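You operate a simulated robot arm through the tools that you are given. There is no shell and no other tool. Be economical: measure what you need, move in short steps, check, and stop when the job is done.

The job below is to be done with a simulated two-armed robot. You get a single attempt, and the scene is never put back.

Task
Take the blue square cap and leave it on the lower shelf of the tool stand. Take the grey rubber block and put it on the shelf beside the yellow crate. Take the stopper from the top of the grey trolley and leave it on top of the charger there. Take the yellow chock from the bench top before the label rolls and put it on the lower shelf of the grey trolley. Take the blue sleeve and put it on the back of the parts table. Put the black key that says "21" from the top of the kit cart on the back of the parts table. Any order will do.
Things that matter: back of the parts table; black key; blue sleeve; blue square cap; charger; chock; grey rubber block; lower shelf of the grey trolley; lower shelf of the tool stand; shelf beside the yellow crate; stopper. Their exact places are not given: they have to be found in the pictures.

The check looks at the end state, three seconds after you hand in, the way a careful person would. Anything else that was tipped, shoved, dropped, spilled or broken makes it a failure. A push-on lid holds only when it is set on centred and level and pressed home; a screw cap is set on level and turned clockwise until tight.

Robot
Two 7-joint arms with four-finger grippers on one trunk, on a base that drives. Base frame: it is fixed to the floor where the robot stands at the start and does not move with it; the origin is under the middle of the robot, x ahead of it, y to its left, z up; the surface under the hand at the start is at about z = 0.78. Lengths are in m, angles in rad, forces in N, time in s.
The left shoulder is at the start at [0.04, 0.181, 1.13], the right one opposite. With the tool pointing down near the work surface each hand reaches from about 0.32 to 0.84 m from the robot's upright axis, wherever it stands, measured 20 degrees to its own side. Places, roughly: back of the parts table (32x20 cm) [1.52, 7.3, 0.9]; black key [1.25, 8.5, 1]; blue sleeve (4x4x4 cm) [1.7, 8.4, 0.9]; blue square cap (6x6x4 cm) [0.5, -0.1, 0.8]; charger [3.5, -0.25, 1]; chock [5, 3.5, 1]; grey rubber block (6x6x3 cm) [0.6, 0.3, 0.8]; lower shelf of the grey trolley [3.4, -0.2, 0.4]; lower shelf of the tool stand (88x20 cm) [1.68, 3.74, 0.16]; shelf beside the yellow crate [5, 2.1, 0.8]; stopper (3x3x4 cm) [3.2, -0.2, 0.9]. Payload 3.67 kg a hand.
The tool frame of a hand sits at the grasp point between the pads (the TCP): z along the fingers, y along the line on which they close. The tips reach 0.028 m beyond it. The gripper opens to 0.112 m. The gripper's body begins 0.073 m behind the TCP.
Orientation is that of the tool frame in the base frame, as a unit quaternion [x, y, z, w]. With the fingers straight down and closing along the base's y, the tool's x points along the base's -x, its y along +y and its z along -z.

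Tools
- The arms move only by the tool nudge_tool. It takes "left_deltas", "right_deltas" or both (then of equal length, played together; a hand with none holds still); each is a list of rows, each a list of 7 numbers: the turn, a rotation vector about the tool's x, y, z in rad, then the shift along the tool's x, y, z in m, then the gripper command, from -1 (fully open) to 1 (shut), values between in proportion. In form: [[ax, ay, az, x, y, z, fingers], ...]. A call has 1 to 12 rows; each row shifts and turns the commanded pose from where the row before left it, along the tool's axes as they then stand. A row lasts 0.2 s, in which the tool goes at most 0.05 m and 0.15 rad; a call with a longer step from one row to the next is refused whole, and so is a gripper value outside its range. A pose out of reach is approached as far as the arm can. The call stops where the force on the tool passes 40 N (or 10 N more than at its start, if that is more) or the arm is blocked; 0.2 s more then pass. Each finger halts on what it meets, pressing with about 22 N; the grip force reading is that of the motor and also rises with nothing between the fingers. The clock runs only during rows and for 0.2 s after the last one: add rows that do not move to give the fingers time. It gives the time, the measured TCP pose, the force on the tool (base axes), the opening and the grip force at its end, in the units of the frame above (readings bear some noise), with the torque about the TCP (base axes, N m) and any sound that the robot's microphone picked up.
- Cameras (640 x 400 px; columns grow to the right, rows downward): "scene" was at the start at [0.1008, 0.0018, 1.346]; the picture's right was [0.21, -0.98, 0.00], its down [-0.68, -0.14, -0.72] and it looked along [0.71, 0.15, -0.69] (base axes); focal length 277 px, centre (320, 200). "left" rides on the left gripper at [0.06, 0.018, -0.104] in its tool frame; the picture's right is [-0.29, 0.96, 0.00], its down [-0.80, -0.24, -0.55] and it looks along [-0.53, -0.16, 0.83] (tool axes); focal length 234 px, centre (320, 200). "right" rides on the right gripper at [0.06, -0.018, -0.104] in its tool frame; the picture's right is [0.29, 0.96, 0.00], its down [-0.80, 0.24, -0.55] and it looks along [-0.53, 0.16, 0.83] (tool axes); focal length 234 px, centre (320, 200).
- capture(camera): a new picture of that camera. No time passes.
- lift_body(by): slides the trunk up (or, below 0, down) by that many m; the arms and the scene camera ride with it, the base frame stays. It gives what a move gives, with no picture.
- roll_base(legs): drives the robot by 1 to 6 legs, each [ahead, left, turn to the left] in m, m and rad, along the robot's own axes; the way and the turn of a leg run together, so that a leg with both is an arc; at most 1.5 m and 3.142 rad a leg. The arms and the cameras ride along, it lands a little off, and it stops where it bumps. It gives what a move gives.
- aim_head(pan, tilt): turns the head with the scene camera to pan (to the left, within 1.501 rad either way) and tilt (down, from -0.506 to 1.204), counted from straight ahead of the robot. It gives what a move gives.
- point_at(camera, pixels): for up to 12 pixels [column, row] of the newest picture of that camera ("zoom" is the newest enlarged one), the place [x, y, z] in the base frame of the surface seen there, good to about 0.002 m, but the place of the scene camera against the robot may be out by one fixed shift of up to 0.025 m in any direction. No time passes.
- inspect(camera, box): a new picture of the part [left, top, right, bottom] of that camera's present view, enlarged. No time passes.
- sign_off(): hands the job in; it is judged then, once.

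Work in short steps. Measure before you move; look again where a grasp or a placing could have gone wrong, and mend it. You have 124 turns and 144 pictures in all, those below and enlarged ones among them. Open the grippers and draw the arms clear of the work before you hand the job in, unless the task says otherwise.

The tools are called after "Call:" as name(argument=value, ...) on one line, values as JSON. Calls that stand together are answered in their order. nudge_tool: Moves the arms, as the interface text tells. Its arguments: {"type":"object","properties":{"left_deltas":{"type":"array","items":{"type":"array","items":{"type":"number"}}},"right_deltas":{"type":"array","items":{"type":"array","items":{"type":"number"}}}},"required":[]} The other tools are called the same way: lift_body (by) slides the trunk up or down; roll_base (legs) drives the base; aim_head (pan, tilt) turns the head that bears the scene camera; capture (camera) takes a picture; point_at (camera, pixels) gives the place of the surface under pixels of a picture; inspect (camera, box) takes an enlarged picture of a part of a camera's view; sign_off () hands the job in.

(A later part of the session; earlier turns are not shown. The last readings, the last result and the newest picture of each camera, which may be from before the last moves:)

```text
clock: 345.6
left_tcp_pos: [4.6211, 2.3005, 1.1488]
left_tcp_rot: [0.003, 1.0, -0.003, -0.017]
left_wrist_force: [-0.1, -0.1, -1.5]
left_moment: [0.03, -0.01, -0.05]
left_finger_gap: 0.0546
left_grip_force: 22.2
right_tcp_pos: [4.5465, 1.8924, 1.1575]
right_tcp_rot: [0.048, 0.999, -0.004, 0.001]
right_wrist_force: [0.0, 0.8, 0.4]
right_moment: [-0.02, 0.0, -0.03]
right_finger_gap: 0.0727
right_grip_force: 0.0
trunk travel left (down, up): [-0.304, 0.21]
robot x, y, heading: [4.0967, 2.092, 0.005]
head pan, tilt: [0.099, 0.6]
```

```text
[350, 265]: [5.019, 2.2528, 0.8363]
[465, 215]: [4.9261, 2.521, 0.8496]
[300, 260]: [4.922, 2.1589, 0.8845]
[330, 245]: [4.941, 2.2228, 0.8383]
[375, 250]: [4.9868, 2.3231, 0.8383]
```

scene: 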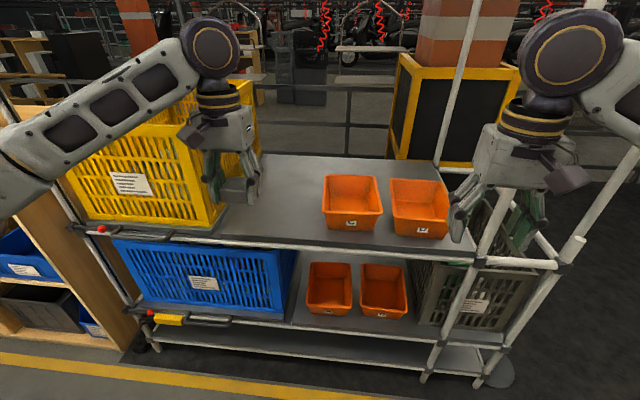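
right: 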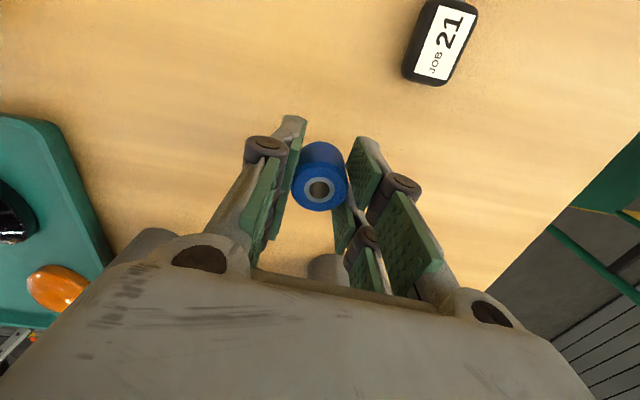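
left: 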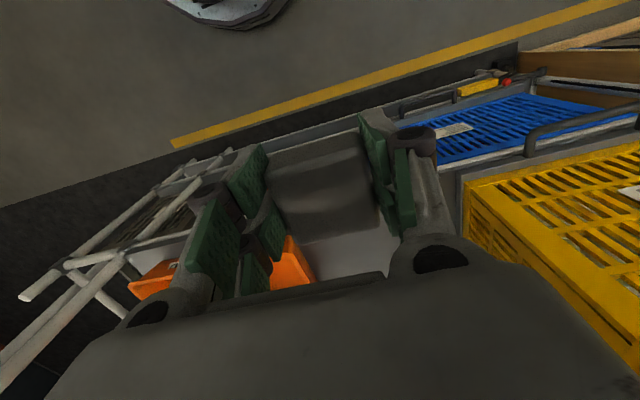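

Free gap y≈2.17–2.50, so I target (4.97, 2.33). I retract the right hand a little, then drive 0.27 m ahead.

Call:
nudge_tool(right_deltas=[[0, 0, 0, 0.03, 0, -0.02, -0.3], [0, 0, 0, 0.03, 0, -0.02, -0.3], [0, 0, 0, 0.03, 0, -0.02, -0.3], [0, 0, 0, 0.03, 0, -0.02, -0.3]], left_deltas=[[0, -0.034, 0, 0, 0, 0, 1], [0, 0, 0, 0, 0, 0, 1], [0, 0, 0, 0, 0, 0, 1], [0, 0, 0, 0, 0, 0, 1]])

Call:
roll_base(legs=[[0.26, 0, 0]])

Call:
capture(camera="scene")

```text
clock: 346.6
left_tcp_pos: [4.6205, 2.3013, 1.1502]
left_tcp_rot: [0.003, 1.0, -0.004, 0.0]
left_wrist_force: [0.5, 0.2, -0.7]
left_moment: [0.01, -0.02, 0.02]
left_finger_gap: 0.0548
left_grip_force: 22.3
right_tcp_pos: [4.4239, 1.9046, 1.2365]
right_tcp_rot: [0.048, 0.999, -0.003, 0.001]
right_wrist_force: [-0.7, 0.0, 0.2]
right_moment: [-0.01, -0.04, 0.04]
right_finger_gap: 0.0731
right_grip_force: 0.1
trunk travel left (down, up): [-0.304, 0.21]
robot x, y, heading: [4.098, 2.0888, 0.003]
head pan, tilt: [0.099, 0.6]
```

```text
clock: 348.5
left_tcp_pos: [4.8913, 2.3041, 1.1497]
left_tcp_rot: [0.002, 1.0, -0.004, -0.001]
left_wrist_force: [-0.2, 0.1, -1.6]
left_moment: [0.03, -0.03, 0.02]
left_finger_gap: 0.0547
left_grip_force: 21.5
right_tcp_pos: [4.6945, 1.9048, 1.2358]
right_tcp_rot: [0.048, 0.999, -0.003, 0.001]
right_wrist_force: [0.5, -0.6, 0.1]
right_moment: [-0.01, 0.05, -0.01]
right_finger_gap: 0.0727
right_grip_force: 0.0
trunk travel left (down, up): [-0.304, 0.21]
robot x, y, heading: [4.3672, 2.0974, 0.003]
head pan, tilt: [0.099, 0.6]
```

```text
53 pictures are left
```

scene: 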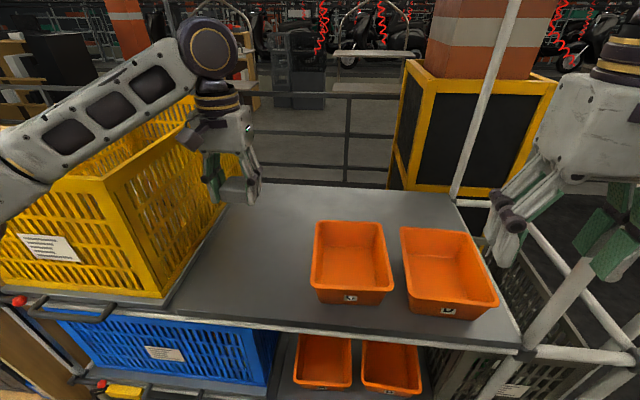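

I check the crate's rim height against my left forearm before lowering.

Call:
point_at(camera="scene", pixels=[[108, 178], [190, 110], [150, 230], [30, 150], [90, 120], [150, 85], [205, 60], [155, 290]])

Call:
nudge_tool(left_deltas=[[0, 0, 0, -0.027, -0.008, 0.03, 1], [0, 0, 0, -0.027, -0.008, 0.03, 1], [0, 0, 0, -0.026, -0.008, 0.03, 1]])

Call:
capture(camera="left")

```text
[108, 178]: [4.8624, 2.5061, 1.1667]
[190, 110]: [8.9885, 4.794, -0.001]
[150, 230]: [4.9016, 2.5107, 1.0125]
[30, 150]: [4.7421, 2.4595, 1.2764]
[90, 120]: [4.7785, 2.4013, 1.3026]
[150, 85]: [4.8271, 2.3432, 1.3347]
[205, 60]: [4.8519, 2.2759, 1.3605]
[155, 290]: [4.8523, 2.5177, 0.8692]
```

```text
clock: 349.3
left_tcp_pos: [4.9736, 2.2792, 1.0601]
left_tcp_rot: [0.002, 1.0, -0.003, -0.001]
left_wrist_force: [-0.5, -0.4, -0.8]
left_moment: [0.03, 0.06, 0.02]
left_finger_gap: 0.0547
left_grip_force: 22.1
right_tcp_pos: [4.6966, 1.9061, 1.2354]
right_tcp_rot: [0.047, 0.999, -0.003, 0.0]
right_wrist_force: [0.3, 0.0, 0.3]
right_moment: [0.04, 0.06, -0.01]
right_finger_gap: 0.0727
right_grip_force: 0.2
trunk travel left (down, up): [-0.304, 0.21]
robot x, y, heading: [4.3682, 2.0954, 0.006]
head pan, tilt: [0.099, 0.6]
```

```text
52 pictures are left
```

left: 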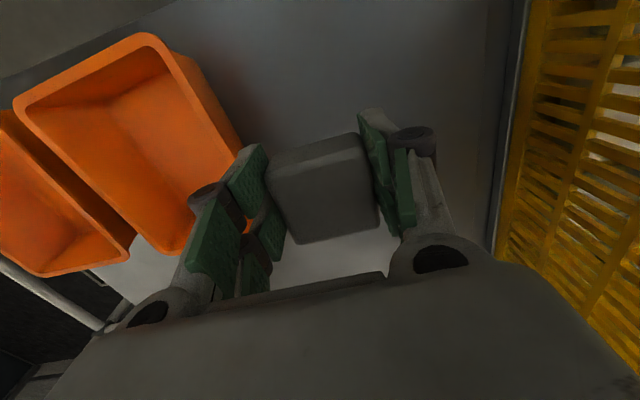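

Clear: crate rim corner is (4.86, 2.51). I lower the block to z≈0.875.

Call:
nudge_tool(left_deltas=[[0, 0, 0, 0, 0, 0.04, 1], [0, 0, 0, 0, 0, 0.04, 1], [0, 0, 0, 0, 0, 0.04, 1], [0, 0, 0, 0, 0, 0.04, 1], [0, 0, 0, 0, 0, 0.025, 1], [0, 0, 0, 0, 0, 0, 1]])

Call:
nudge_tool(left_deltas=[[0, 0, 0, 0, 0, 0.004, 1], [0, 0, 0, 0, 0, 0.002, 1], [0, 0, 0, 0, 0, 0, 1]])

```text
clock: 350.7
left_tcp_pos: [4.9712, 2.2766, 0.8748]
left_tcp_rot: [0.003, 1.0, -0.003, 0.0]
left_wrist_force: [-0.4, -0.4, -1.3]
left_moment: [0.0, -0.02, 0.0]
left_finger_gap: 0.0545
left_grip_force: 21.8
right_tcp_pos: [4.6944, 1.9058, 1.2365]
right_tcp_rot: [0.048, 0.999, -0.004, 0.0]
right_wrist_force: [-0.9, -0.9, -0.3]
right_moment: [0.02, -0.02, -0.02]
right_finger_gap: 0.0728
right_grip_force: 0.0
trunk travel left (down, up): [-0.304, 0.21]
robot x, y, heading: [4.3688, 2.0961, 0.008]
head pan, tilt: [0.099, 0.6]
```

```text
clock: 351.5
left_tcp_pos: [4.9729, 2.2769, 0.8678]
left_tcp_rot: [0.002, 1.0, -0.003, -0.002]
left_wrist_force: [-1.2, -0.1, -1.5]
left_moment: [-0.02, 0.03, 0.01]
left_finger_gap: 0.0546
left_grip_force: 21.8
right_tcp_pos: [4.6942, 1.9071, 1.236]
right_tcp_rot: [0.047, 0.999, -0.004, 0.001]
right_wrist_force: [0.0, 0.0, -0.8]
right_moment: [-0.01, 0.01, 0.01]
right_finger_gap: 0.0725
right_grip_force: 0.1
trunk travel left (down, up): [-0.304, 0.21]
robot x, y, heading: [4.3698, 2.0965, 0.007]
head pan, tilt: [0.099, 0.6]
```

A little further until contact.

Call:
nudge_tool(left_deltas=[[0, 0, 0, 0, 0, 0.002, 1], [0, 0, 0, 0, 0, 0, 1]])

Call:
nudge_tool(left_deltas=[[0, 0, 0, 0, 0, 0.001, 1], [0, 0, 0, 0, 0, 0, 1]])

```text
clock: 352.1
left_tcp_pos: [4.972, 2.2763, 0.8673]
left_tcp_rot: [0.002, 1.0, -0.003, 0.0]
left_wrist_force: [0.9, 0.7, -0.1]
left_moment: [0.04, -0.02, 0.02]
left_finger_gap: 0.0546
left_grip_force: 21.9
right_tcp_pos: [4.6944, 1.9057, 1.2365]
right_tcp_rot: [0.048, 0.999, -0.003, 0.001]
right_wrist_force: [1.2, 0.3, 0.4]
right_moment: [-0.01, 0.0, 0.0]
right_finger_gap: 0.0729
right_grip_force: 0.1
trunk travel left (down, up): [-0.304, 0.21]
robot x, y, heading: [4.367, 2.0955, 0.003]
head pan, tilt: [0.099, 0.6]
```

```text
clock: 352.7
left_tcp_pos: [4.9719, 2.2758, 0.8661]
left_tcp_rot: [0.002, 1.0, -0.004, 0.001]
left_wrist_force: [2.3, 1.0, 7.1]
left_moment: [0.25, -0.38, -0.05]
left_finger_gap: 0.0548
left_grip_force: 21.5
right_tcp_pos: [4.6942, 1.9078, 1.2362]
right_tcp_rot: [0.047, 0.999, -0.003, 0.001]
right_wrist_force: [-0.5, -0.6, 0.5]
right_moment: [-0.01, -0.01, -0.01]
right_finger_gap: 0.0728
right_grip_force: 0.1
trunk travel left (down, up): [-0.304, 0.21]
robot x, y, heading: [4.3695, 2.0956, 0.009]
head pan, tilt: [0.099, 0.6]
```

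Contact (7 N). I open to 8 cm, rise and retract.

Call:
nudge_tool(left_deltas=[[0, 0, 0, 0, 0, 0, -0.4], [0, 0, 0, 0, 0, 0, -0.4], [0, 0, 0, 0, 0, -0.03, -0.4], [0, 0, 0, 0, 0, -0.045, -0.4], [0, 0, 0, 0, 0, -0.045, -0.4], [0, 0, 0, 0, 0, -0.045, -0.4], [0, 0, 0, 0, 0, -0.045, -0.4], [0, 0, 0, 0.03, 0, -0.045, -0.4], [0, 0, 0, 0.04, 0, -0.03, -0.4]])

Call:
capture(camera="scene")

```text
refused: row 8 steps farther than a row can; nothing moved
```

```text
51 pictures are left
```

scene: 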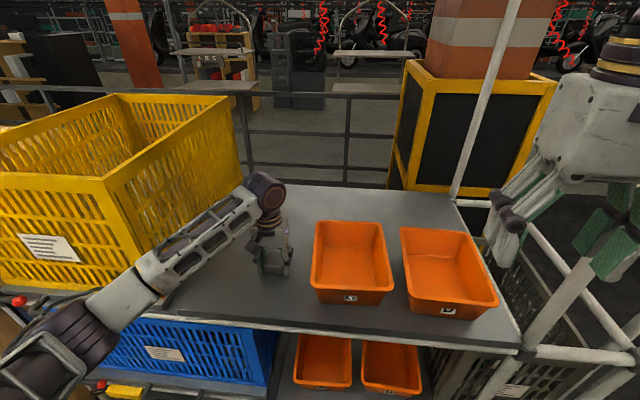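

One row was too long; I repeat with shorter steps.

Call:
nudge_tool(left_deltas=[[0, 0, 0, 0, 0, 0, -0.4], [0, 0, 0, 0, 0, 0, -0.4], [0, 0, 0, 0, 0, -0.03, -0.4], [0, 0, 0, 0, 0, -0.045, -0.4], [0, 0, 0, 0, 0, -0.045, -0.4], [0, 0, 0, 0, 0, -0.045, -0.4], [0, 0, 0, 0, 0, -0.045, -0.4], [0, 0, 0, 0.025, 0, -0.04, -0.4], [0, 0, 0, 0.03, 0, -0.03, -0.4], [0, 0, 0, 0.03, 0, 0, -0.4]])

Call:
roll_base(legs=[[-0.27, 0, 0]])

Call:
capture(camera="scene")

```text
clock: 354.9
left_tcp_pos: [4.8875, 2.2802, 1.1431]
left_tcp_rot: [0.002, 1.0, -0.003, -0.001]
left_wrist_force: [0.2, 0.4, 0.8]
left_moment: [0.01, -0.03, -0.03]
left_finger_gap: 0.0784
left_grip_force: 0.1
right_tcp_pos: [4.6947, 1.9067, 1.2365]
right_tcp_rot: [0.048, 0.999, -0.004, 0.0]
right_wrist_force: [0.5, 0.0, -0.2]
right_moment: [0.01, -0.03, 0.0]
right_finger_gap: 0.0728
right_grip_force: 0.0
trunk travel left (down, up): [-0.304, 0.21]
robot x, y, heading: [4.3693, 2.0918, -0.001]
head pan, tilt: [0.099, 0.6]
```

```text
clock: 356.9
left_tcp_pos: [4.6129, 2.2769, 1.1434]
left_tcp_rot: [0.002, 1.0, -0.004, -0.001]
left_wrist_force: [-0.2, 0.5, 0.0]
left_moment: [0.01, -0.01, 0.01]
left_finger_gap: 0.0783
left_grip_force: 0.1
right_tcp_pos: [4.4205, 1.9047, 1.237]
right_tcp_rot: [0.048, 0.999, -0.004, 0.001]
right_wrist_force: [0.0, -0.3, -0.7]
right_moment: [0.02, -0.02, -0.02]
right_finger_gap: 0.0727
right_grip_force: 0.0
trunk travel left (down, up): [-0.304, 0.21]
robot x, y, heading: [4.0933, 2.0945, 0.003]
head pan, tilt: [0.099, 0.6]
```

```text
50 pictures are left
```

scene: 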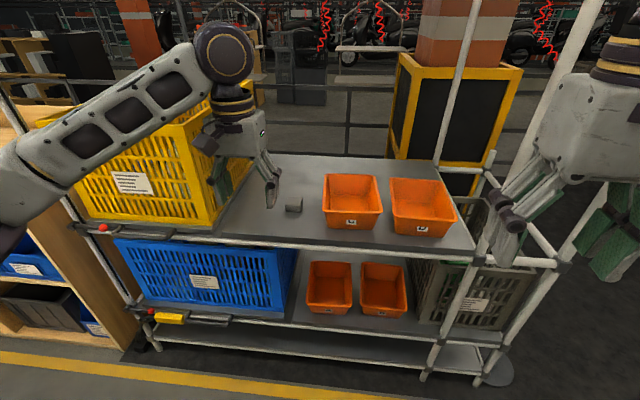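

Block is on the shelf beside the crate. Next the chock: I strafe left about 1.2 m along the corridor and look at the bench.

Call:
roll_base(legs=[[0, 1.2, 0]])

Call:
aim_head(pan=0.0, tilt=0.5)

Call:
capture(camera="scene")

```text
clock: 363.3
left_tcp_pos: [4.6232, 3.4915, 1.1445]
left_tcp_rot: [0.015, 1.0, -0.003, -0.001]
left_wrist_force: [-0.3, -0.5, 0.3]
left_moment: [-0.05, 0.01, 0.04]
left_finger_gap: 0.0784
left_grip_force: 0.1
right_tcp_pos: [4.4213, 3.1236, 1.2364]
right_tcp_rot: [0.06, 0.998, -0.003, 0.001]
right_wrist_force: [0.3, 0.9, 0.4]
right_moment: [0.01, 0.0, -0.03]
right_finger_gap: 0.0731
right_grip_force: 0.0
trunk travel left (down, up): [-0.304, 0.21]
robot x, y, heading: [4.1001, 3.3181, -0.02]
head pan, tilt: [0.099, 0.6]
```

```text
clock: 364.0
left_tcp_pos: [4.6227, 3.4923, 1.1439]
left_tcp_rot: [0.014, 1.0, -0.004, -0.001]
left_wrist_force: [0.0, 0.6, -0.1]
left_moment: [-0.02, 0.02, 0.0]
left_finger_gap: 0.0785
left_grip_force: 0.0
right_tcp_pos: [4.4217, 3.1238, 1.2353]
right_tcp_rot: [0.059, 0.998, -0.004, 0.002]
right_wrist_force: [-0.5, 0.7, -0.4]
right_moment: [-0.01, 0.05, -0.01]
right_finger_gap: 0.0725
right_grip_force: 0.0
trunk travel left (down, up): [-0.304, 0.21]
robot x, y, heading: [4.0983, 3.3163, -0.016]
head pan, tilt: [0.0, 0.499]
```

```text
49 pictures are left
```

scene: 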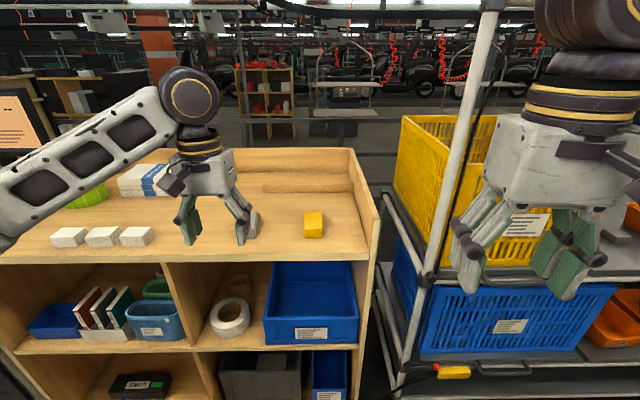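

The yellow chock is at (314,225) on the bench top. I enlarge and measure it.

Call:
inspect(camera="scene", box=[220, 160, 380, 260])

Call:
point_at(camera="scene", pixels=[[314, 218], [305, 213], [323, 213], [306, 235], [322, 236], [290, 240], [300, 250], [355, 240], [350, 155], [300, 200], [245, 240], [365, 180]])

Call:
capture(camera="left")

```text
4.00 times, centred on (300, 210) of scene
```

zoom: 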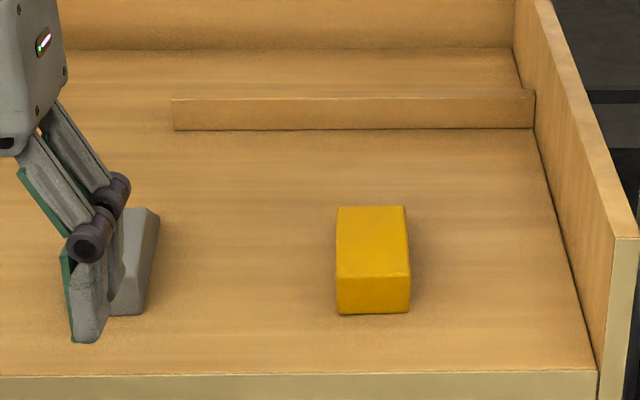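

```text
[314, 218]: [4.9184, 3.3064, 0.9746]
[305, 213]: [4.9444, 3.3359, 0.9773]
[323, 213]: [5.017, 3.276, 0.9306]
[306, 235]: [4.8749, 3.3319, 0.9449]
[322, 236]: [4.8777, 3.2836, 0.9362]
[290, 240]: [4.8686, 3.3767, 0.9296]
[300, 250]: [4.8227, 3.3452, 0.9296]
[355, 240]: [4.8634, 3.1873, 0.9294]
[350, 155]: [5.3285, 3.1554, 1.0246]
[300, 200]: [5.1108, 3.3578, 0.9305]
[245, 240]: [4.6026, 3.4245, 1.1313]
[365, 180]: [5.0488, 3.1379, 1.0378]
```

```text
47 pictures are left
```

left: 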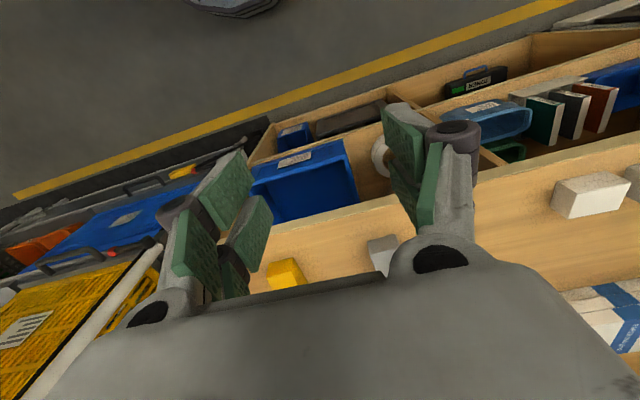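

Two wedges: the yellow one near (4.905, 3.325) and a grey one further left. I shift right 0.17 and ahead 0.2 so the left hand is just in front of the yellow one, and look with the left camera.

Call:
roll_base(legs=[[0, -0.17, 0.016], [0.18, 0, 0]])

Call:
capture(camera="left")

```text
clock: 366.6
left_tcp_pos: [4.7932, 3.3335, 1.1445]
left_tcp_rot: [0.005, 1.0, -0.003, -0.001]
left_wrist_force: [0.1, -0.1, 0.4]
left_moment: [-0.02, 0.02, 0.03]
left_finger_gap: 0.0781
left_grip_force: 0.0
right_tcp_pos: [4.5976, 2.9619, 1.2365]
right_tcp_rot: [0.049, 0.999, -0.004, 0.0]
right_wrist_force: [0.0, 0.6, -0.6]
right_moment: [0.01, 0.01, 0.0]
right_finger_gap: 0.0729
right_grip_force: 0.0
trunk travel left (down, up): [-0.304, 0.21]
robot x, y, heading: [4.2768, 3.1471, 0.003]
head pan, tilt: [0.0, 0.499]
```

```text
46 pictures are left
```

left: 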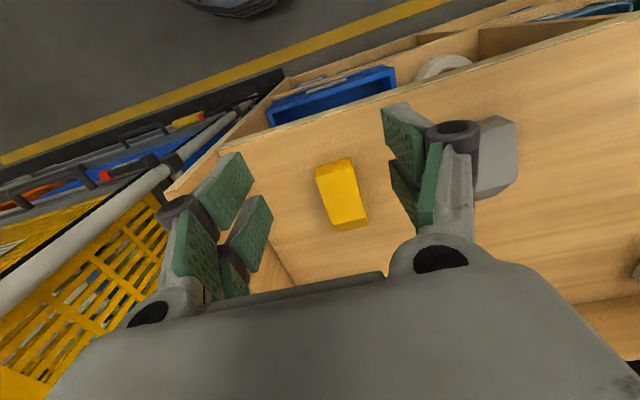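

Call:
inspect(camera="left", box=[290, 140, 410, 240])

Call:
point_at(camera="left", pixels=[[318, 168], [350, 160], [333, 165], [342, 190], [332, 225], [366, 217], [349, 222], [322, 200], [362, 195], [347, 208], [338, 178]])

```text
4.00 times, centred on (350, 190) of left
```

zoom: 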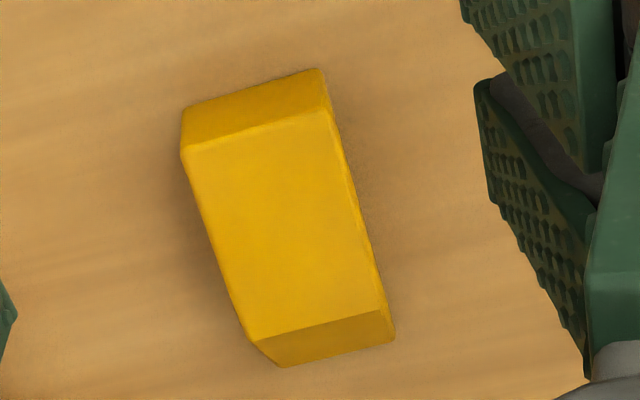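

```text
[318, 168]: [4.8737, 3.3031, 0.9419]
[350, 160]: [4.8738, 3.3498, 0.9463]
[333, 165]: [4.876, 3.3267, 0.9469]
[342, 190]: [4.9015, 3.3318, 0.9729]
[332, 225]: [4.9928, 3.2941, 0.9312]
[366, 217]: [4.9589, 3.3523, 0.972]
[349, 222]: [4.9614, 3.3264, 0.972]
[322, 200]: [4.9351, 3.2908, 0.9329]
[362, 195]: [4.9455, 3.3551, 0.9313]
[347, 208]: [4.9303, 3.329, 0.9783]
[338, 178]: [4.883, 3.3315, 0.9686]
```

Chock spans x≈4.873–4.97, y≈3.302–3.352, top 0.975. I move over (4.92, 3.328) and down to z≈0.99, then look.

Call:
nudge_tool(left_deltas=[[0, 0, 0, -0.032, -0.002, 0, -0.45], [0, 0, 0, -0.032, -0.002, 0, -0.45], [0, 0, 0, -0.032, -0.0015, 0, -0.45], [0, 0, 0, -0.031, 0, 0.02, -0.45], [0, 0, 0, 0, 0, 0.045, -0.45], [0, 0, 0, 0, 0, 0.045, -0.45], [0, 0, 0, 0, 0, 0.04, -0.45], [0, 0, 0, 0, 0, 0, -0.45]])

Call:
capture(camera="left")

```text
clock: 368.4
left_tcp_pos: [4.9203, 3.3287, 0.9964]
left_tcp_rot: [0.004, 1.0, -0.003, 0.0]
left_wrist_force: [-0.7, 0.4, 0.1]
left_moment: [-0.06, -0.02, -0.01]
left_finger_gap: 0.0813
left_grip_force: 0.0
right_tcp_pos: [4.5979, 2.9627, 1.2357]
right_tcp_rot: [0.049, 0.999, -0.003, 0.001]
right_wrist_force: [-0.3, -1.0, 0.3]
right_moment: [0.05, 0.0, -0.01]
right_finger_gap: 0.073
right_grip_force: 0.1
trunk travel left (down, up): [-0.304, 0.21]
robot x, y, heading: [4.2747, 3.1521, 0.004]
head pan, tilt: [0.0, 0.499]
```

```text
44 pictures are left
```

left: 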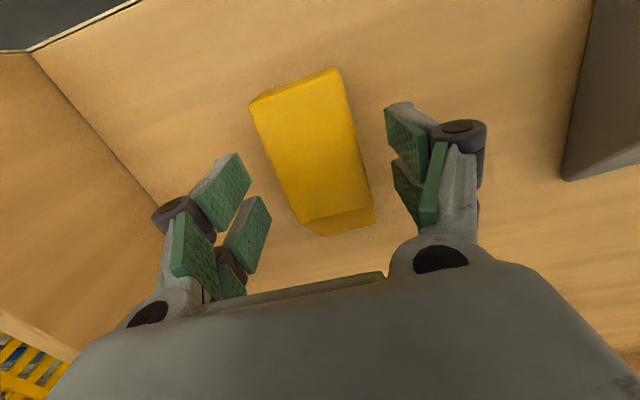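

Well straddled. I descend to z≈0.962, close, and lift.

Call:
nudge_tool(left_deltas=[[0, 0, 0, 0, 0, 0.02, -0.45], [0, 0, 0, 0, 0, 0.014, -0.45], [0, 0, 0, 0, 0, 0, 1], [0, 0, 0, 0, 0, 0, 1], [0, 0, 0, 0, 0, 0, 1], [0, 0, 0, 0, 0, 0, 1]])

Call:
nudge_tool(left_deltas=[[0, 0, 0, 0, 0, -0.03, 1], [0, 0, 0, 0, 0, -0.04, 1], [0, 0, 0, 0, 0, -0.04, 1], [0, 0, 0, 0, 0, -0.04, 1], [0, 0, 0, 0, 0, -0.04, 1], [0, 0, 0, 0.03, 0, 0, 1], [0, 0, 0, 0.04, 0, 0, 1], [0, 0, 0, 0.04, 0, 0, 1]])

Call:
capture(camera="left")

```text
clock: 369.8
left_tcp_pos: [4.9212, 3.326, 0.9614]
left_tcp_rot: [0.004, 1.0, -0.004, 0.0]
left_wrist_force: [0.9, 1.4, 2.4]
left_moment: [0.12, -0.01, 0.22]
left_finger_gap: 0.0543
left_grip_force: 22.1
right_tcp_pos: [4.5985, 2.9607, 1.2366]
right_tcp_rot: [0.049, 0.999, -0.003, 0.0]
right_wrist_force: [0.5, 0.0, 0.4]
right_moment: [0.04, -0.01, -0.01]
right_finger_gap: 0.0728
right_grip_force: 0.0
trunk travel left (down, up): [-0.304, 0.21]
robot x, y, heading: [4.2783, 3.1483, -0.002]
head pan, tilt: [0.0, 0.499]
```

```text
clock: 371.6
left_tcp_pos: [4.8103, 3.327, 1.1501]
left_tcp_rot: [0.005, 1.0, -0.003, -0.001]
left_wrist_force: [-0.6, -1.0, -1.6]
left_moment: [0.04, 0.0, 0.0]
left_finger_gap: 0.0539
left_grip_force: 22.0
right_tcp_pos: [4.5978, 2.9612, 1.2365]
right_tcp_rot: [0.051, 0.999, -0.003, 0.001]
right_wrist_force: [0.0, 0.5, 0.1]
right_moment: [0.01, 0.0, 0.0]
right_finger_gap: 0.0729
right_grip_force: 0.0
trunk travel left (down, up): [-0.304, 0.21]
robot x, y, heading: [4.2744, 3.1508, 0.001]
head pan, tilt: [0.0, 0.499]
```

```text
43 pictures are left
```

left: 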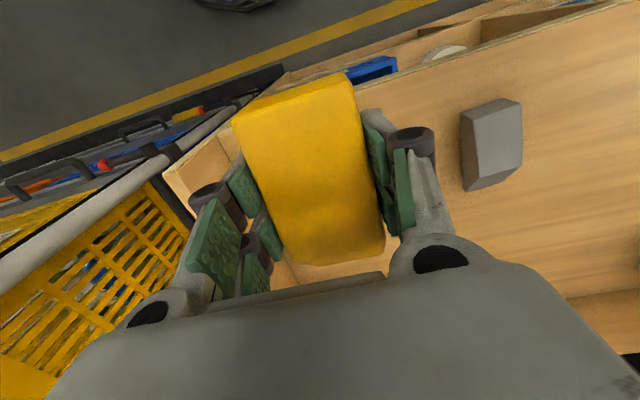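

Chock held firmly. I back out, strafe right down the corridor in steps to y≈0.87, then reverse to x≈3.45.

Call:
roll_base(legs=[[-0.17, 0, 0], [0, -1.1, 0], [0, -1.15, 0]])

```text
clock: 383.9
left_tcp_pos: [4.6748, 1.1341, 1.1496]
left_tcp_rot: [-0.02, 1.0, -0.004, -0.001]
left_wrist_force: [0.5, 0.6, -3.3]
left_moment: [0.0, 0.04, -0.02]
left_finger_gap: 0.0539
left_grip_force: 22.0
right_tcp_pos: [4.4797, 0.7603, 1.2355]
right_tcp_rot: [0.026, 1.0, -0.004, -0.001]
right_wrist_force: [-0.6, -0.5, 0.0]
right_moment: [0.01, -0.02, 0.02]
right_finger_gap: 0.0729
right_grip_force: 0.1
trunk travel left (down, up): [-0.304, 0.21]
robot x, y, heading: [4.1479, 0.9339, 0.052]
head pan, tilt: [0.0, 0.499]
```

I turn right to face south and sidestep right toward the trolley, then look.

Call:
roll_base(legs=[[0, 0, -1.622], [0, -0.65, 0]])

Call:
aim_head(pan=0.0, tilt=0.65)

Call:
capture(camera="scene")

```text
clock: 391.9
left_tcp_pos: [3.6855, 0.3948, 1.1495]
left_tcp_rot: [0.711, 0.703, -0.002, -0.003]
left_wrist_force: [-0.4, -0.4, -1.8]
left_moment: [0.04, 0.01, 0.03]
left_finger_gap: 0.0539
left_grip_force: 22.4
right_tcp_pos: [3.322, 0.6103, 1.2351]
right_tcp_rot: [0.743, 0.669, -0.004, -0.002]
right_wrist_force: [0.1, 0.6, 0.1]
right_moment: [-0.04, 0.0, -0.02]
right_finger_gap: 0.073
right_grip_force: 0.0
trunk travel left (down, up): [-0.304, 0.21]
robot x, y, heading: [3.5143, 0.9282, -1.57]
head pan, tilt: [0.0, 0.499]
```

```text
clock: 392.6
left_tcp_pos: [3.6856, 0.3952, 1.1489]
left_tcp_rot: [0.712, 0.702, -0.001, -0.003]
left_wrist_force: [-0.2, -0.7, -2.5]
left_moment: [-0.01, -0.05, 0.01]
left_finger_gap: 0.0536
left_grip_force: 22.0
right_tcp_pos: [3.3218, 0.611, 1.2363]
right_tcp_rot: [0.743, 0.669, -0.003, -0.002]
right_wrist_force: [-0.7, -0.4, 0.3]
right_moment: [0.0, -0.02, 0.01]
right_finger_gap: 0.0728
right_grip_force: 0.0
trunk travel left (down, up): [-0.304, 0.21]
robot x, y, heading: [3.5116, 0.9354, -1.573]
head pan, tilt: [0.0, 0.649]
```

```text
42 pictures are left
```

scene: 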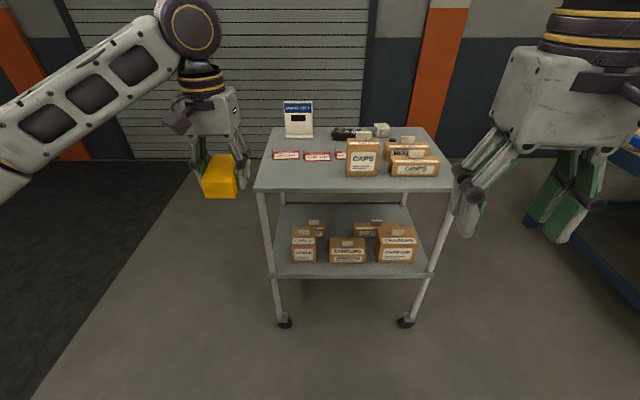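

I enlarge the trolley's top and lower shelf.

Call:
inspect(camera="scene", box=[255, 90, 455, 190])

Call:
inspect(camera="scene", box=[250, 180, 450, 290])

Call:
point_at(camera="scene", pixels=[[262, 185], [448, 185], [277, 270], [430, 270], [290, 215], [405, 210], [284, 240], [325, 262], [298, 255], [370, 265], [340, 220], [298, 130]])

```text
3.20 times, centred on (355, 140) of scene
```

zoom: 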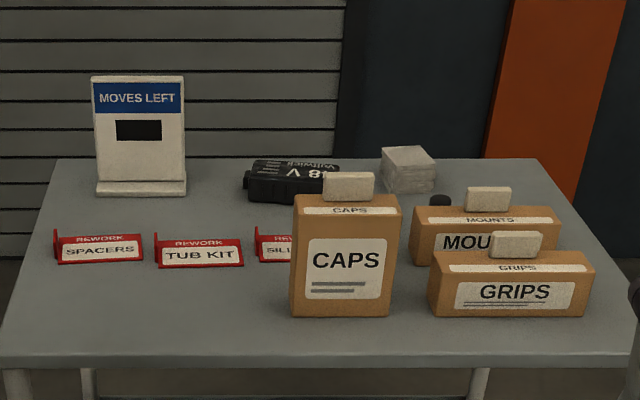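

```text
3.20 times, centred on (350, 235) of scene
```

zoom: 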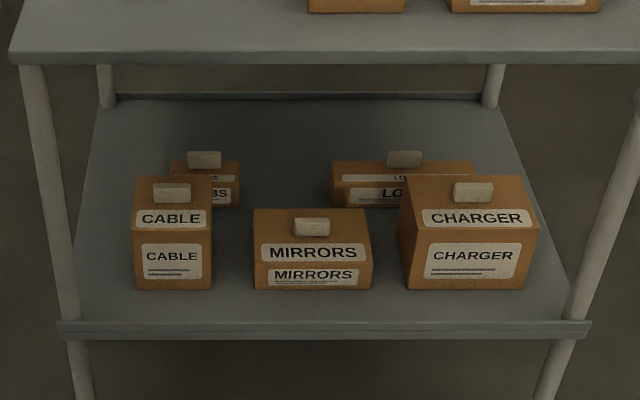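

```text
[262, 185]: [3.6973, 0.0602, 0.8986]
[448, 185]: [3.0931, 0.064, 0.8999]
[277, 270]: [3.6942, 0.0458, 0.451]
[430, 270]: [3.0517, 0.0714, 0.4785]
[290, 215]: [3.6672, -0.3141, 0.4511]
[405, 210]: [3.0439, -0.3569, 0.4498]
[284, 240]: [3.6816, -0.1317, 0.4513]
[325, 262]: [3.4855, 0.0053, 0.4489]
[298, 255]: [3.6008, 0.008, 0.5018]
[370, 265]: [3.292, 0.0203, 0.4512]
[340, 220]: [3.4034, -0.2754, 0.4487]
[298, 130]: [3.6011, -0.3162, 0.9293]
```

Lower shelf z≈0.45 is crowded with cartons in front but open behind; I'll view it from the trolley's left end later. First the stopper: I move 0.46 m closer with the right hand free and look from above.

Call:
roll_base(legs=[[0.44, -0.05, 0]])

Call:
capture(camera="scene")

Call:
capture(camera="right")

```text
clock: 395.4
left_tcp_pos: [3.6341, -0.0494, 1.1485]
left_tcp_rot: [0.711, 0.703, -0.002, -0.003]
left_wrist_force: [0.2, -0.1, -2.4]
left_moment: [0.02, 0.0, -0.01]
left_finger_gap: 0.0538
left_grip_force: 22.0
right_tcp_pos: [3.2716, 0.1642, 1.2353]
right_tcp_rot: [0.743, 0.67, -0.003, -0.002]
right_wrist_force: [-0.5, 0.5, -1.6]
right_moment: [0.01, 0.01, -0.01]
right_finger_gap: 0.0727
right_grip_force: 0.1
trunk travel left (down, up): [-0.304, 0.21]
robot x, y, heading: [3.462, 0.4904, -1.568]
head pan, tilt: [0.0, 0.649]
```

```text
39 pictures are left
```

scene: 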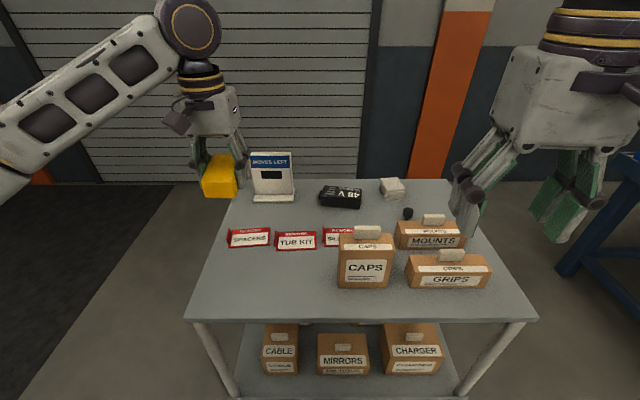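

```text
38 pictures are left
```

right: 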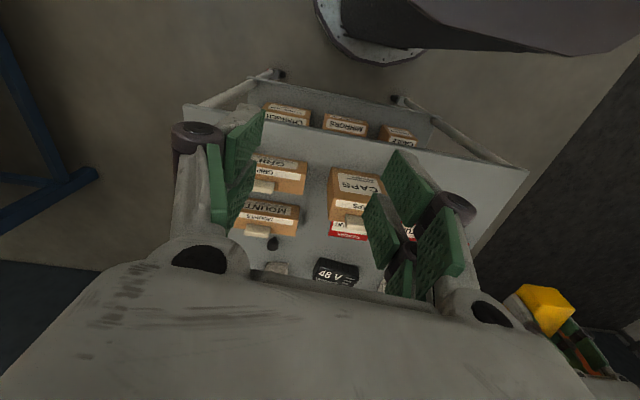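

The stopper is the small black piece at (408,213). I enlarge that area to tell the charger from the other items and measure.

Call:
inspect(camera="scene", box=[300, 165, 440, 255])

Call:
point_at(camera="scene", pixels=[[408, 211], [408, 217], [340, 190], [322, 192], [358, 196], [342, 186], [345, 205], [391, 184], [430, 217], [432, 238], [368, 233], [272, 160]])

Call:
point_at(camera="right", pixels=[[271, 243], [272, 238], [335, 270], [320, 268], [353, 272], [335, 262], [262, 231], [350, 222], [335, 280]])

```text
4.44 times, centred on (370, 210) of scene
```

zoom: 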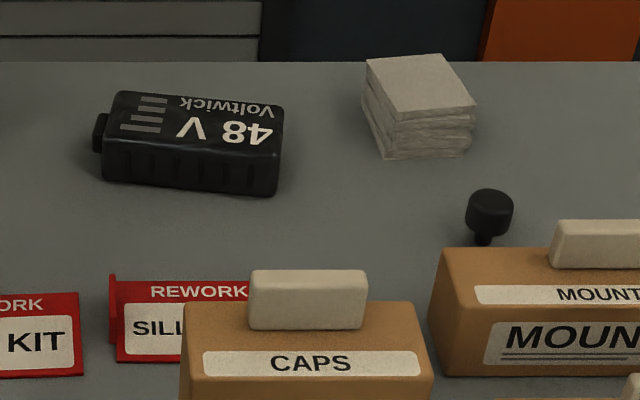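

```text
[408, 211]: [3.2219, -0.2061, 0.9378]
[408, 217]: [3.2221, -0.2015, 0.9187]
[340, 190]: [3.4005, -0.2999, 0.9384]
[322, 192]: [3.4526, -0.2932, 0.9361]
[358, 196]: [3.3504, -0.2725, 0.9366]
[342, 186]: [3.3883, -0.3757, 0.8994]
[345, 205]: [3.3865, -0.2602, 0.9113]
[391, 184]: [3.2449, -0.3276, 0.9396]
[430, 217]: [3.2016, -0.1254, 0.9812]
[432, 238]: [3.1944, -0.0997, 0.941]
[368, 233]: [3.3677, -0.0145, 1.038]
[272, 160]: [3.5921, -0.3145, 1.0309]
```

```text
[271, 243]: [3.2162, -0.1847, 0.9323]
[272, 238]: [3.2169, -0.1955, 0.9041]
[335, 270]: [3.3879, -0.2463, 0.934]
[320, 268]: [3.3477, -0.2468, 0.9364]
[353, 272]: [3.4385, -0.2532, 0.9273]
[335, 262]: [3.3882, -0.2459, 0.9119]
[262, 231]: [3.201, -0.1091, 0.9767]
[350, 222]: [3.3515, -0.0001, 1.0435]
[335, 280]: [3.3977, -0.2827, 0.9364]
```

The black finned "48 V Voltwick" block at ≈(3.40,-0.29), top z 0.937, is the charger; the stopper stands at ≈(3.217,-0.19), top ≈0.938. I bring the right hand over the stopper, straightening its yaw, to z≈1.09.

Call:
nudge_tool(right_deltas=[[0, 0, -0.105, -0.03, -0.005, 0, -0.3], [0, 0, 0, -0.036, -0.0055, 0, -0.3], [0, 0, 0, -0.036, -0.0055, 0, -0.3], [0, 0, 0, -0.036, -0.0055, 0, -0.3], [0, 0, 0, -0.036, -0.0055, 0, -0.3], [0, 0, 0, -0.036, -0.0055, 0, -0.3], [0, 0, 0, -0.036, -0.0055, 0, -0.3], [0, 0, 0, -0.036, -0.0055, 0.02, -0.3], [0, 0, 0, -0.036, -0.0055, 0.03, -0.3], [0, 0, 0, -0.036, -0.005, 0.035, -0.3], [0, 0, 0, 0, 0, 0.04, -0.3], [0, 0, 0, 0, 0, 0.02, -0.3]])

Call:
capture(camera="right")

```text
refused: row 10 steps farther than a row can; nothing moved
```

```text
36 pictures are left
```

right: 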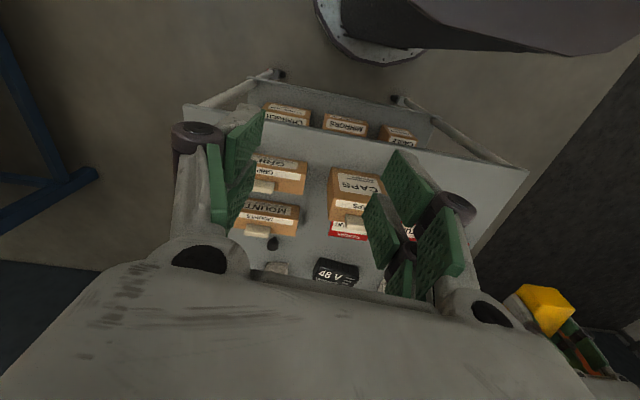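

A row was slightly too long; I repeat with smaller vertical parts.

Call:
nudge_tool(right_deltas=[[0, 0, -0.105, -0.03, -0.005, 0, -0.3], [0, 0, 0, -0.036, -0.0055, 0, -0.3], [0, 0, 0, -0.036, -0.0055, 0, -0.3], [0, 0, 0, -0.036, -0.0055, 0, -0.3], [0, 0, 0, -0.036, -0.0055, 0, -0.3], [0, 0, 0, -0.036, -0.0055, 0, -0.3], [0, 0, 0, -0.036, -0.0055, 0.02, -0.3], [0, 0, 0, -0.036, -0.0055, 0.025, -0.3], [0, 0, 0, -0.036, -0.0055, 0.025, -0.3], [0, 0, 0, -0.036, -0.005, 0.025, -0.3], [0, 0, 0, 0, 0, 0.03, -0.3], [0, 0, 0, 0, 0, 0.02, -0.3]])

Call:
capture(camera="right")

```text
clock: 397.9
left_tcp_pos: [3.6337, -0.0507, 1.1494]
left_tcp_rot: [0.711, 0.703, -0.002, -0.003]
left_wrist_force: [0.5, 0.7, -2.6]
left_moment: [0.05, -0.01, -0.03]
left_finger_gap: 0.0538
left_grip_force: 22.2
right_tcp_pos: [3.215, -0.1883, 1.0919]
right_tcp_rot: [0.707, 0.707, -0.002, -0.003]
right_wrist_force: [-0.6, 0.6, 0.2]
right_moment: [0.01, 0.03, -0.01]
right_finger_gap: 0.0731
right_grip_force: 0.1
trunk travel left (down, up): [-0.304, 0.21]
robot x, y, heading: [3.4631, 0.4861, -1.574]
head pan, tilt: [0.0, 0.649]
```

```text
35 pictures are left
```

right: 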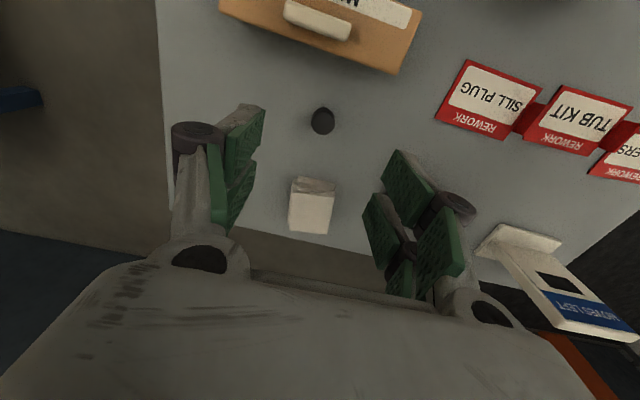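

Stopper at (322,120). I measure it, the MOUNTS box edge and the white pad.

Call:
point_at(camera="right", pixels=[[322, 121], [312, 121], [333, 121], [322, 109], [322, 131], [318, 20], [398, 70], [310, 205]])

Call:
inspect(camera="right", box=[282, 90, 362, 150])

```text
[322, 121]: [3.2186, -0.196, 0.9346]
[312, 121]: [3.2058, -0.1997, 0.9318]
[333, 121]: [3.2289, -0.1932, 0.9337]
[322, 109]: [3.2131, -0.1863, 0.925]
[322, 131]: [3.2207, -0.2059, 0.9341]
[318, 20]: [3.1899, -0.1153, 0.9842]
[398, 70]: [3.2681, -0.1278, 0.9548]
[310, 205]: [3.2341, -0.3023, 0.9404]
```

```text
6.67 times, centred on (322, 120) of right
```

zoom: 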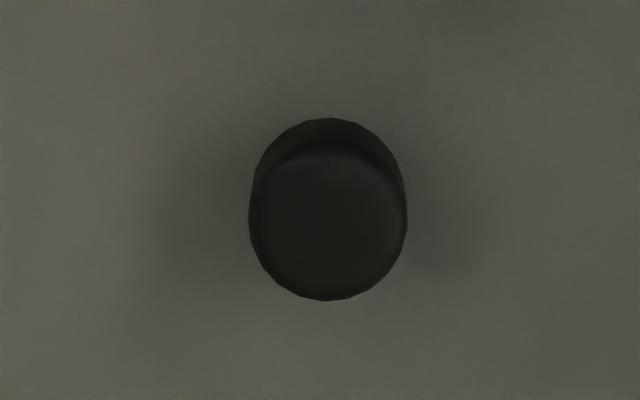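

Stopper head centre ≈ (3.219,-0.198), top 0.9345. I descend to z≈0.945 and grip the head.

Call:
nudge_tool(right_deltas=[[0, 0, 0, -0.01, 0.004, 0, -0.1], [0, 0, 0, 0, 0, 0.04, -0.1], [0, 0, 0, 0, 0, 0.04, -0.1], [0, 0, 0, 0, 0, 0.04, -0.1], [0, 0, 0, 0, 0, 0.026, -0.1], [0, 0, 0, 0, 0, 0, 1], [0, 0, 0, 0, 0, 0, 1], [0, 0, 0, 0, 0, 0, 1], [0, 0, 0, 0, 0, 0, 1]])

Call:
capture(camera="right")

```text
clock: 399.9
left_tcp_pos: [3.634, -0.0499, 1.1498]
left_tcp_rot: [0.712, 0.703, -0.002, -0.004]
left_wrist_force: [-0.5, -0.3, -2.7]
left_moment: [0.0, 0.02, -0.01]
left_finger_gap: 0.0542
left_grip_force: 21.7
right_tcp_pos: [3.216, -0.1995, 0.9422]
right_tcp_rot: [0.706, 0.708, -0.002, -0.002]
right_wrist_force: [-0.1, 0.1, 0.1]
right_moment: [-0.01, 0.03, 0.04]
right_finger_gap: 0.0232
right_grip_force: 21.5
trunk travel left (down, up): [-0.304, 0.21]
robot x, y, heading: [3.4617, 0.4882, -1.576]
head pan, tilt: [0.0, 0.649]
```

```text
33 pictures are left
```

right: 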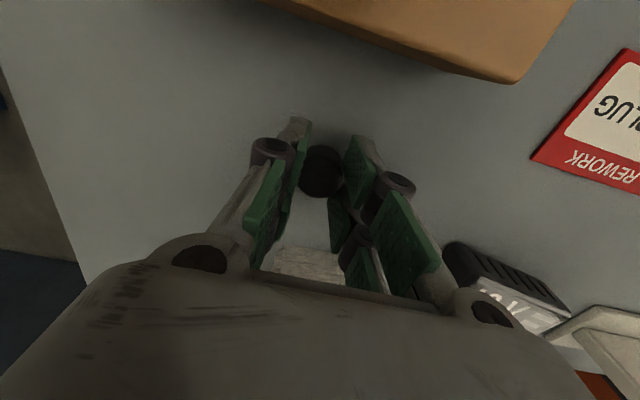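

Stopper gripped. I lift it 0.2 m, then shift the base 0.08 m closer and 0.1 m left, so the charger is within easy reach.

Call:
nudge_tool(right_deltas=[[0, 0, 0, 0, 0, -0.03, 1], [0, 0, 0, 0, 0, -0.045, 1], [0, 0, 0, 0, 0, -0.045, 1], [0, 0, 0, 0, 0, -0.045, 1], [0, 0, 0, 0.03, 0, -0.035, 1]])

Call:
roll_base(legs=[[0.08, 0.1, 0]])

Call:
capture(camera="right")

```text
clock: 401.1
left_tcp_pos: [3.6336, -0.048, 1.1505]
left_tcp_rot: [0.711, 0.703, -0.002, -0.002]
left_wrist_force: [-1.5, 0.8, -2.0]
left_moment: [0.01, -0.03, -0.02]
left_finger_gap: 0.0539
left_grip_force: 22.4
right_tcp_pos: [3.2155, -0.1659, 1.1479]
right_tcp_rot: [0.707, 0.707, -0.003, -0.002]
right_wrist_force: [0.1, 0.8, -0.6]
right_moment: [-0.02, -0.01, -0.01]
right_finger_gap: 0.0229
right_grip_force: 22.1
trunk travel left (down, up): [-0.304, 0.21]
robot x, y, heading: [3.4629, 0.4868, -1.571]
head pan, tilt: [0.0, 0.649]
```

```text
clock: 402.4
left_tcp_pos: [3.7346, -0.1277, 1.1493]
left_tcp_rot: [0.71, 0.704, -0.003, -0.003]
left_wrist_force: [-0.5, 0.2, -1.8]
left_moment: [0.03, 0.0, 0.0]
left_finger_gap: 0.054
left_grip_force: 22.2
right_tcp_pos: [3.3173, -0.2473, 1.1469]
right_tcp_rot: [0.705, 0.709, -0.002, -0.003]
right_wrist_force: [-0.3, 1.0, 0.4]
right_moment: [0.02, -0.02, 0.0]
right_finger_gap: 0.0228
right_grip_force: 22.2
trunk travel left (down, up): [-0.304, 0.21]
robot x, y, heading: [3.5609, 0.4106, -1.569]
head pan, tilt: [0.0, 0.649]
```

```text
32 pictures are left
```

right: 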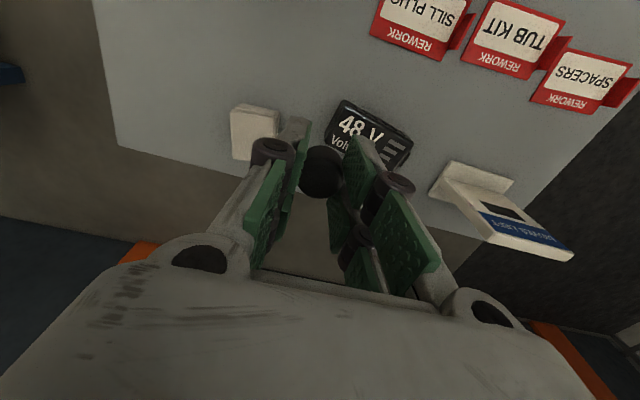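

The charger shows at (340–410, 100–170). I measure its visible corners to find the centre of its top.

Call:
point_at(camera="right", pixels=[[346, 108], [405, 135], [370, 118], [338, 128], [385, 140], [405, 150], [332, 140], [350, 130], [398, 160]])

Call:
capture(camera="scene")

Call:
inspect(camera="scene", box=[220, 170, 420, 270])

```text
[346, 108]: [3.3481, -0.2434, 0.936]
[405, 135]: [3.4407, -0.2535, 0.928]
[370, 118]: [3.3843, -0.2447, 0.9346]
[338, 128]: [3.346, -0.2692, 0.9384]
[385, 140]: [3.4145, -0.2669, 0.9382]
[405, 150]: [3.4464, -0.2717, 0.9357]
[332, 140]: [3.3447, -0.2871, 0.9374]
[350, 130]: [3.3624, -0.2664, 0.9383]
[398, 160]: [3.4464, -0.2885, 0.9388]
```

```text
31 pictures are left
```

scene: 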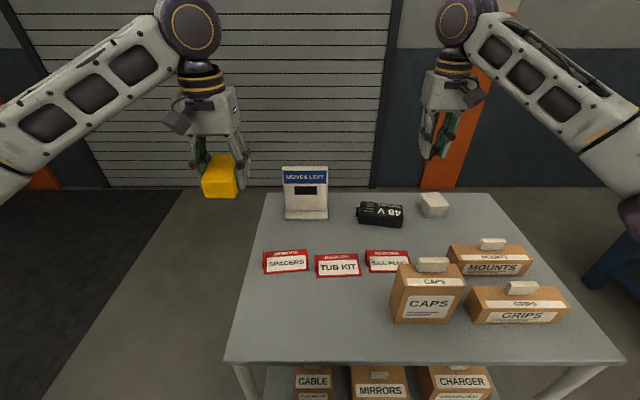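

```text
3.20 times, centred on (320, 220) of scene
```

zoom: 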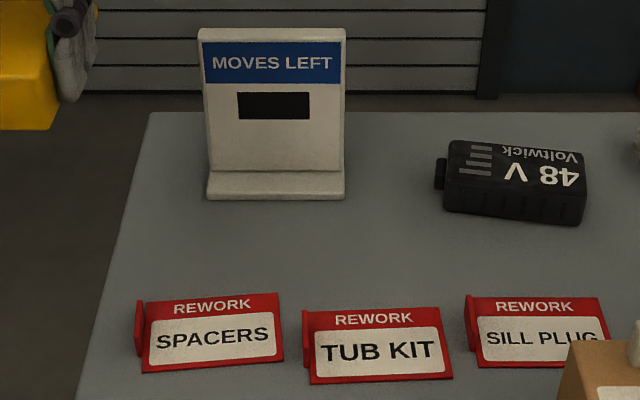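

I measure the charger's top edges in this enlarged view.

Call:
point_at(camera="zoom", pixels=[[515, 148], [515, 165], [515, 182], [455, 165], [578, 172], [515, 143], [340, 180]])

```text
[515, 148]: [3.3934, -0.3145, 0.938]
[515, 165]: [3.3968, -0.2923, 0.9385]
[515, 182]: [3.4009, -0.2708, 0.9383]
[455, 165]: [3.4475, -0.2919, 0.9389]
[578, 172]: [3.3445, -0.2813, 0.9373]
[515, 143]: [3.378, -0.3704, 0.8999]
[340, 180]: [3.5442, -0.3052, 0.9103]
```

Charger top centre ≈ (3.395,-0.270), z 0.938. I bring the stopper over it and down to z≈1.0, then check.

Call:
nudge_tool(right_deltas=[[0, 0, 0, -0.008, 0.026, 0, 1], [0, 0, 0, -0.008, 0.026, 0, 1], [0, 0, 0, -0.007, 0.026, 0, 1], [0, 0, 0, 0, 0, 0.04, 1], [0, 0, 0, 0, 0, 0.04, 1], [0, 0, 0, 0, 0, 0.04, 1], [0, 0, 0, 0, 0, 0.022, 1], [0, 0, 0, 0, 0, 0, 1]])

Call:
capture(camera="right")

Call:
inspect(camera="scene", box=[310, 150, 450, 240])

```text
clock: 404.2
left_tcp_pos: [3.7353, -0.1279, 1.1496]
left_tcp_rot: [0.71, 0.704, -0.002, -0.003]
left_wrist_force: [-0.2, -0.1, -2.3]
left_moment: [0.03, -0.02, 0.0]
left_finger_gap: 0.0537
left_grip_force: 22.0
right_tcp_pos: [3.3939, -0.2696, 1.0033]
right_tcp_rot: [0.705, 0.709, -0.003, -0.002]
right_wrist_force: [0.4, -0.3, -1.0]
right_moment: [0.02, 0.05, -0.01]
right_finger_gap: 0.0231
right_grip_force: 21.8
trunk travel left (down, up): [-0.304, 0.21]
robot x, y, heading: [3.5588, 0.4103, -1.569]
head pan, tilt: [0.0, 0.649]
```

```text
29 pictures are left
```

right: 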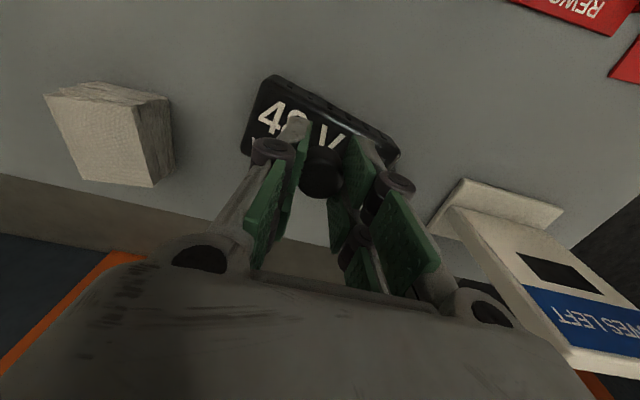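

```text
4.44 times, centred on (380, 195) of scene
```

zoom: 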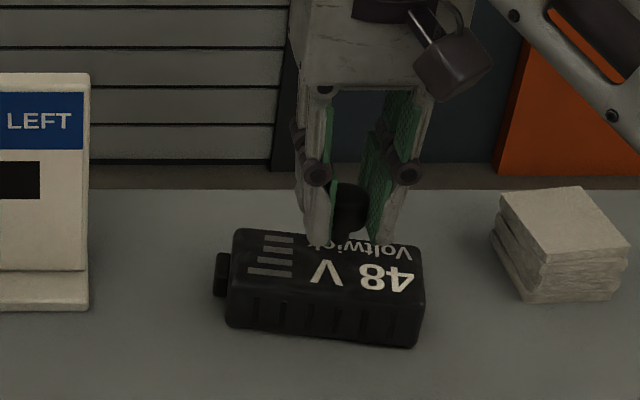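

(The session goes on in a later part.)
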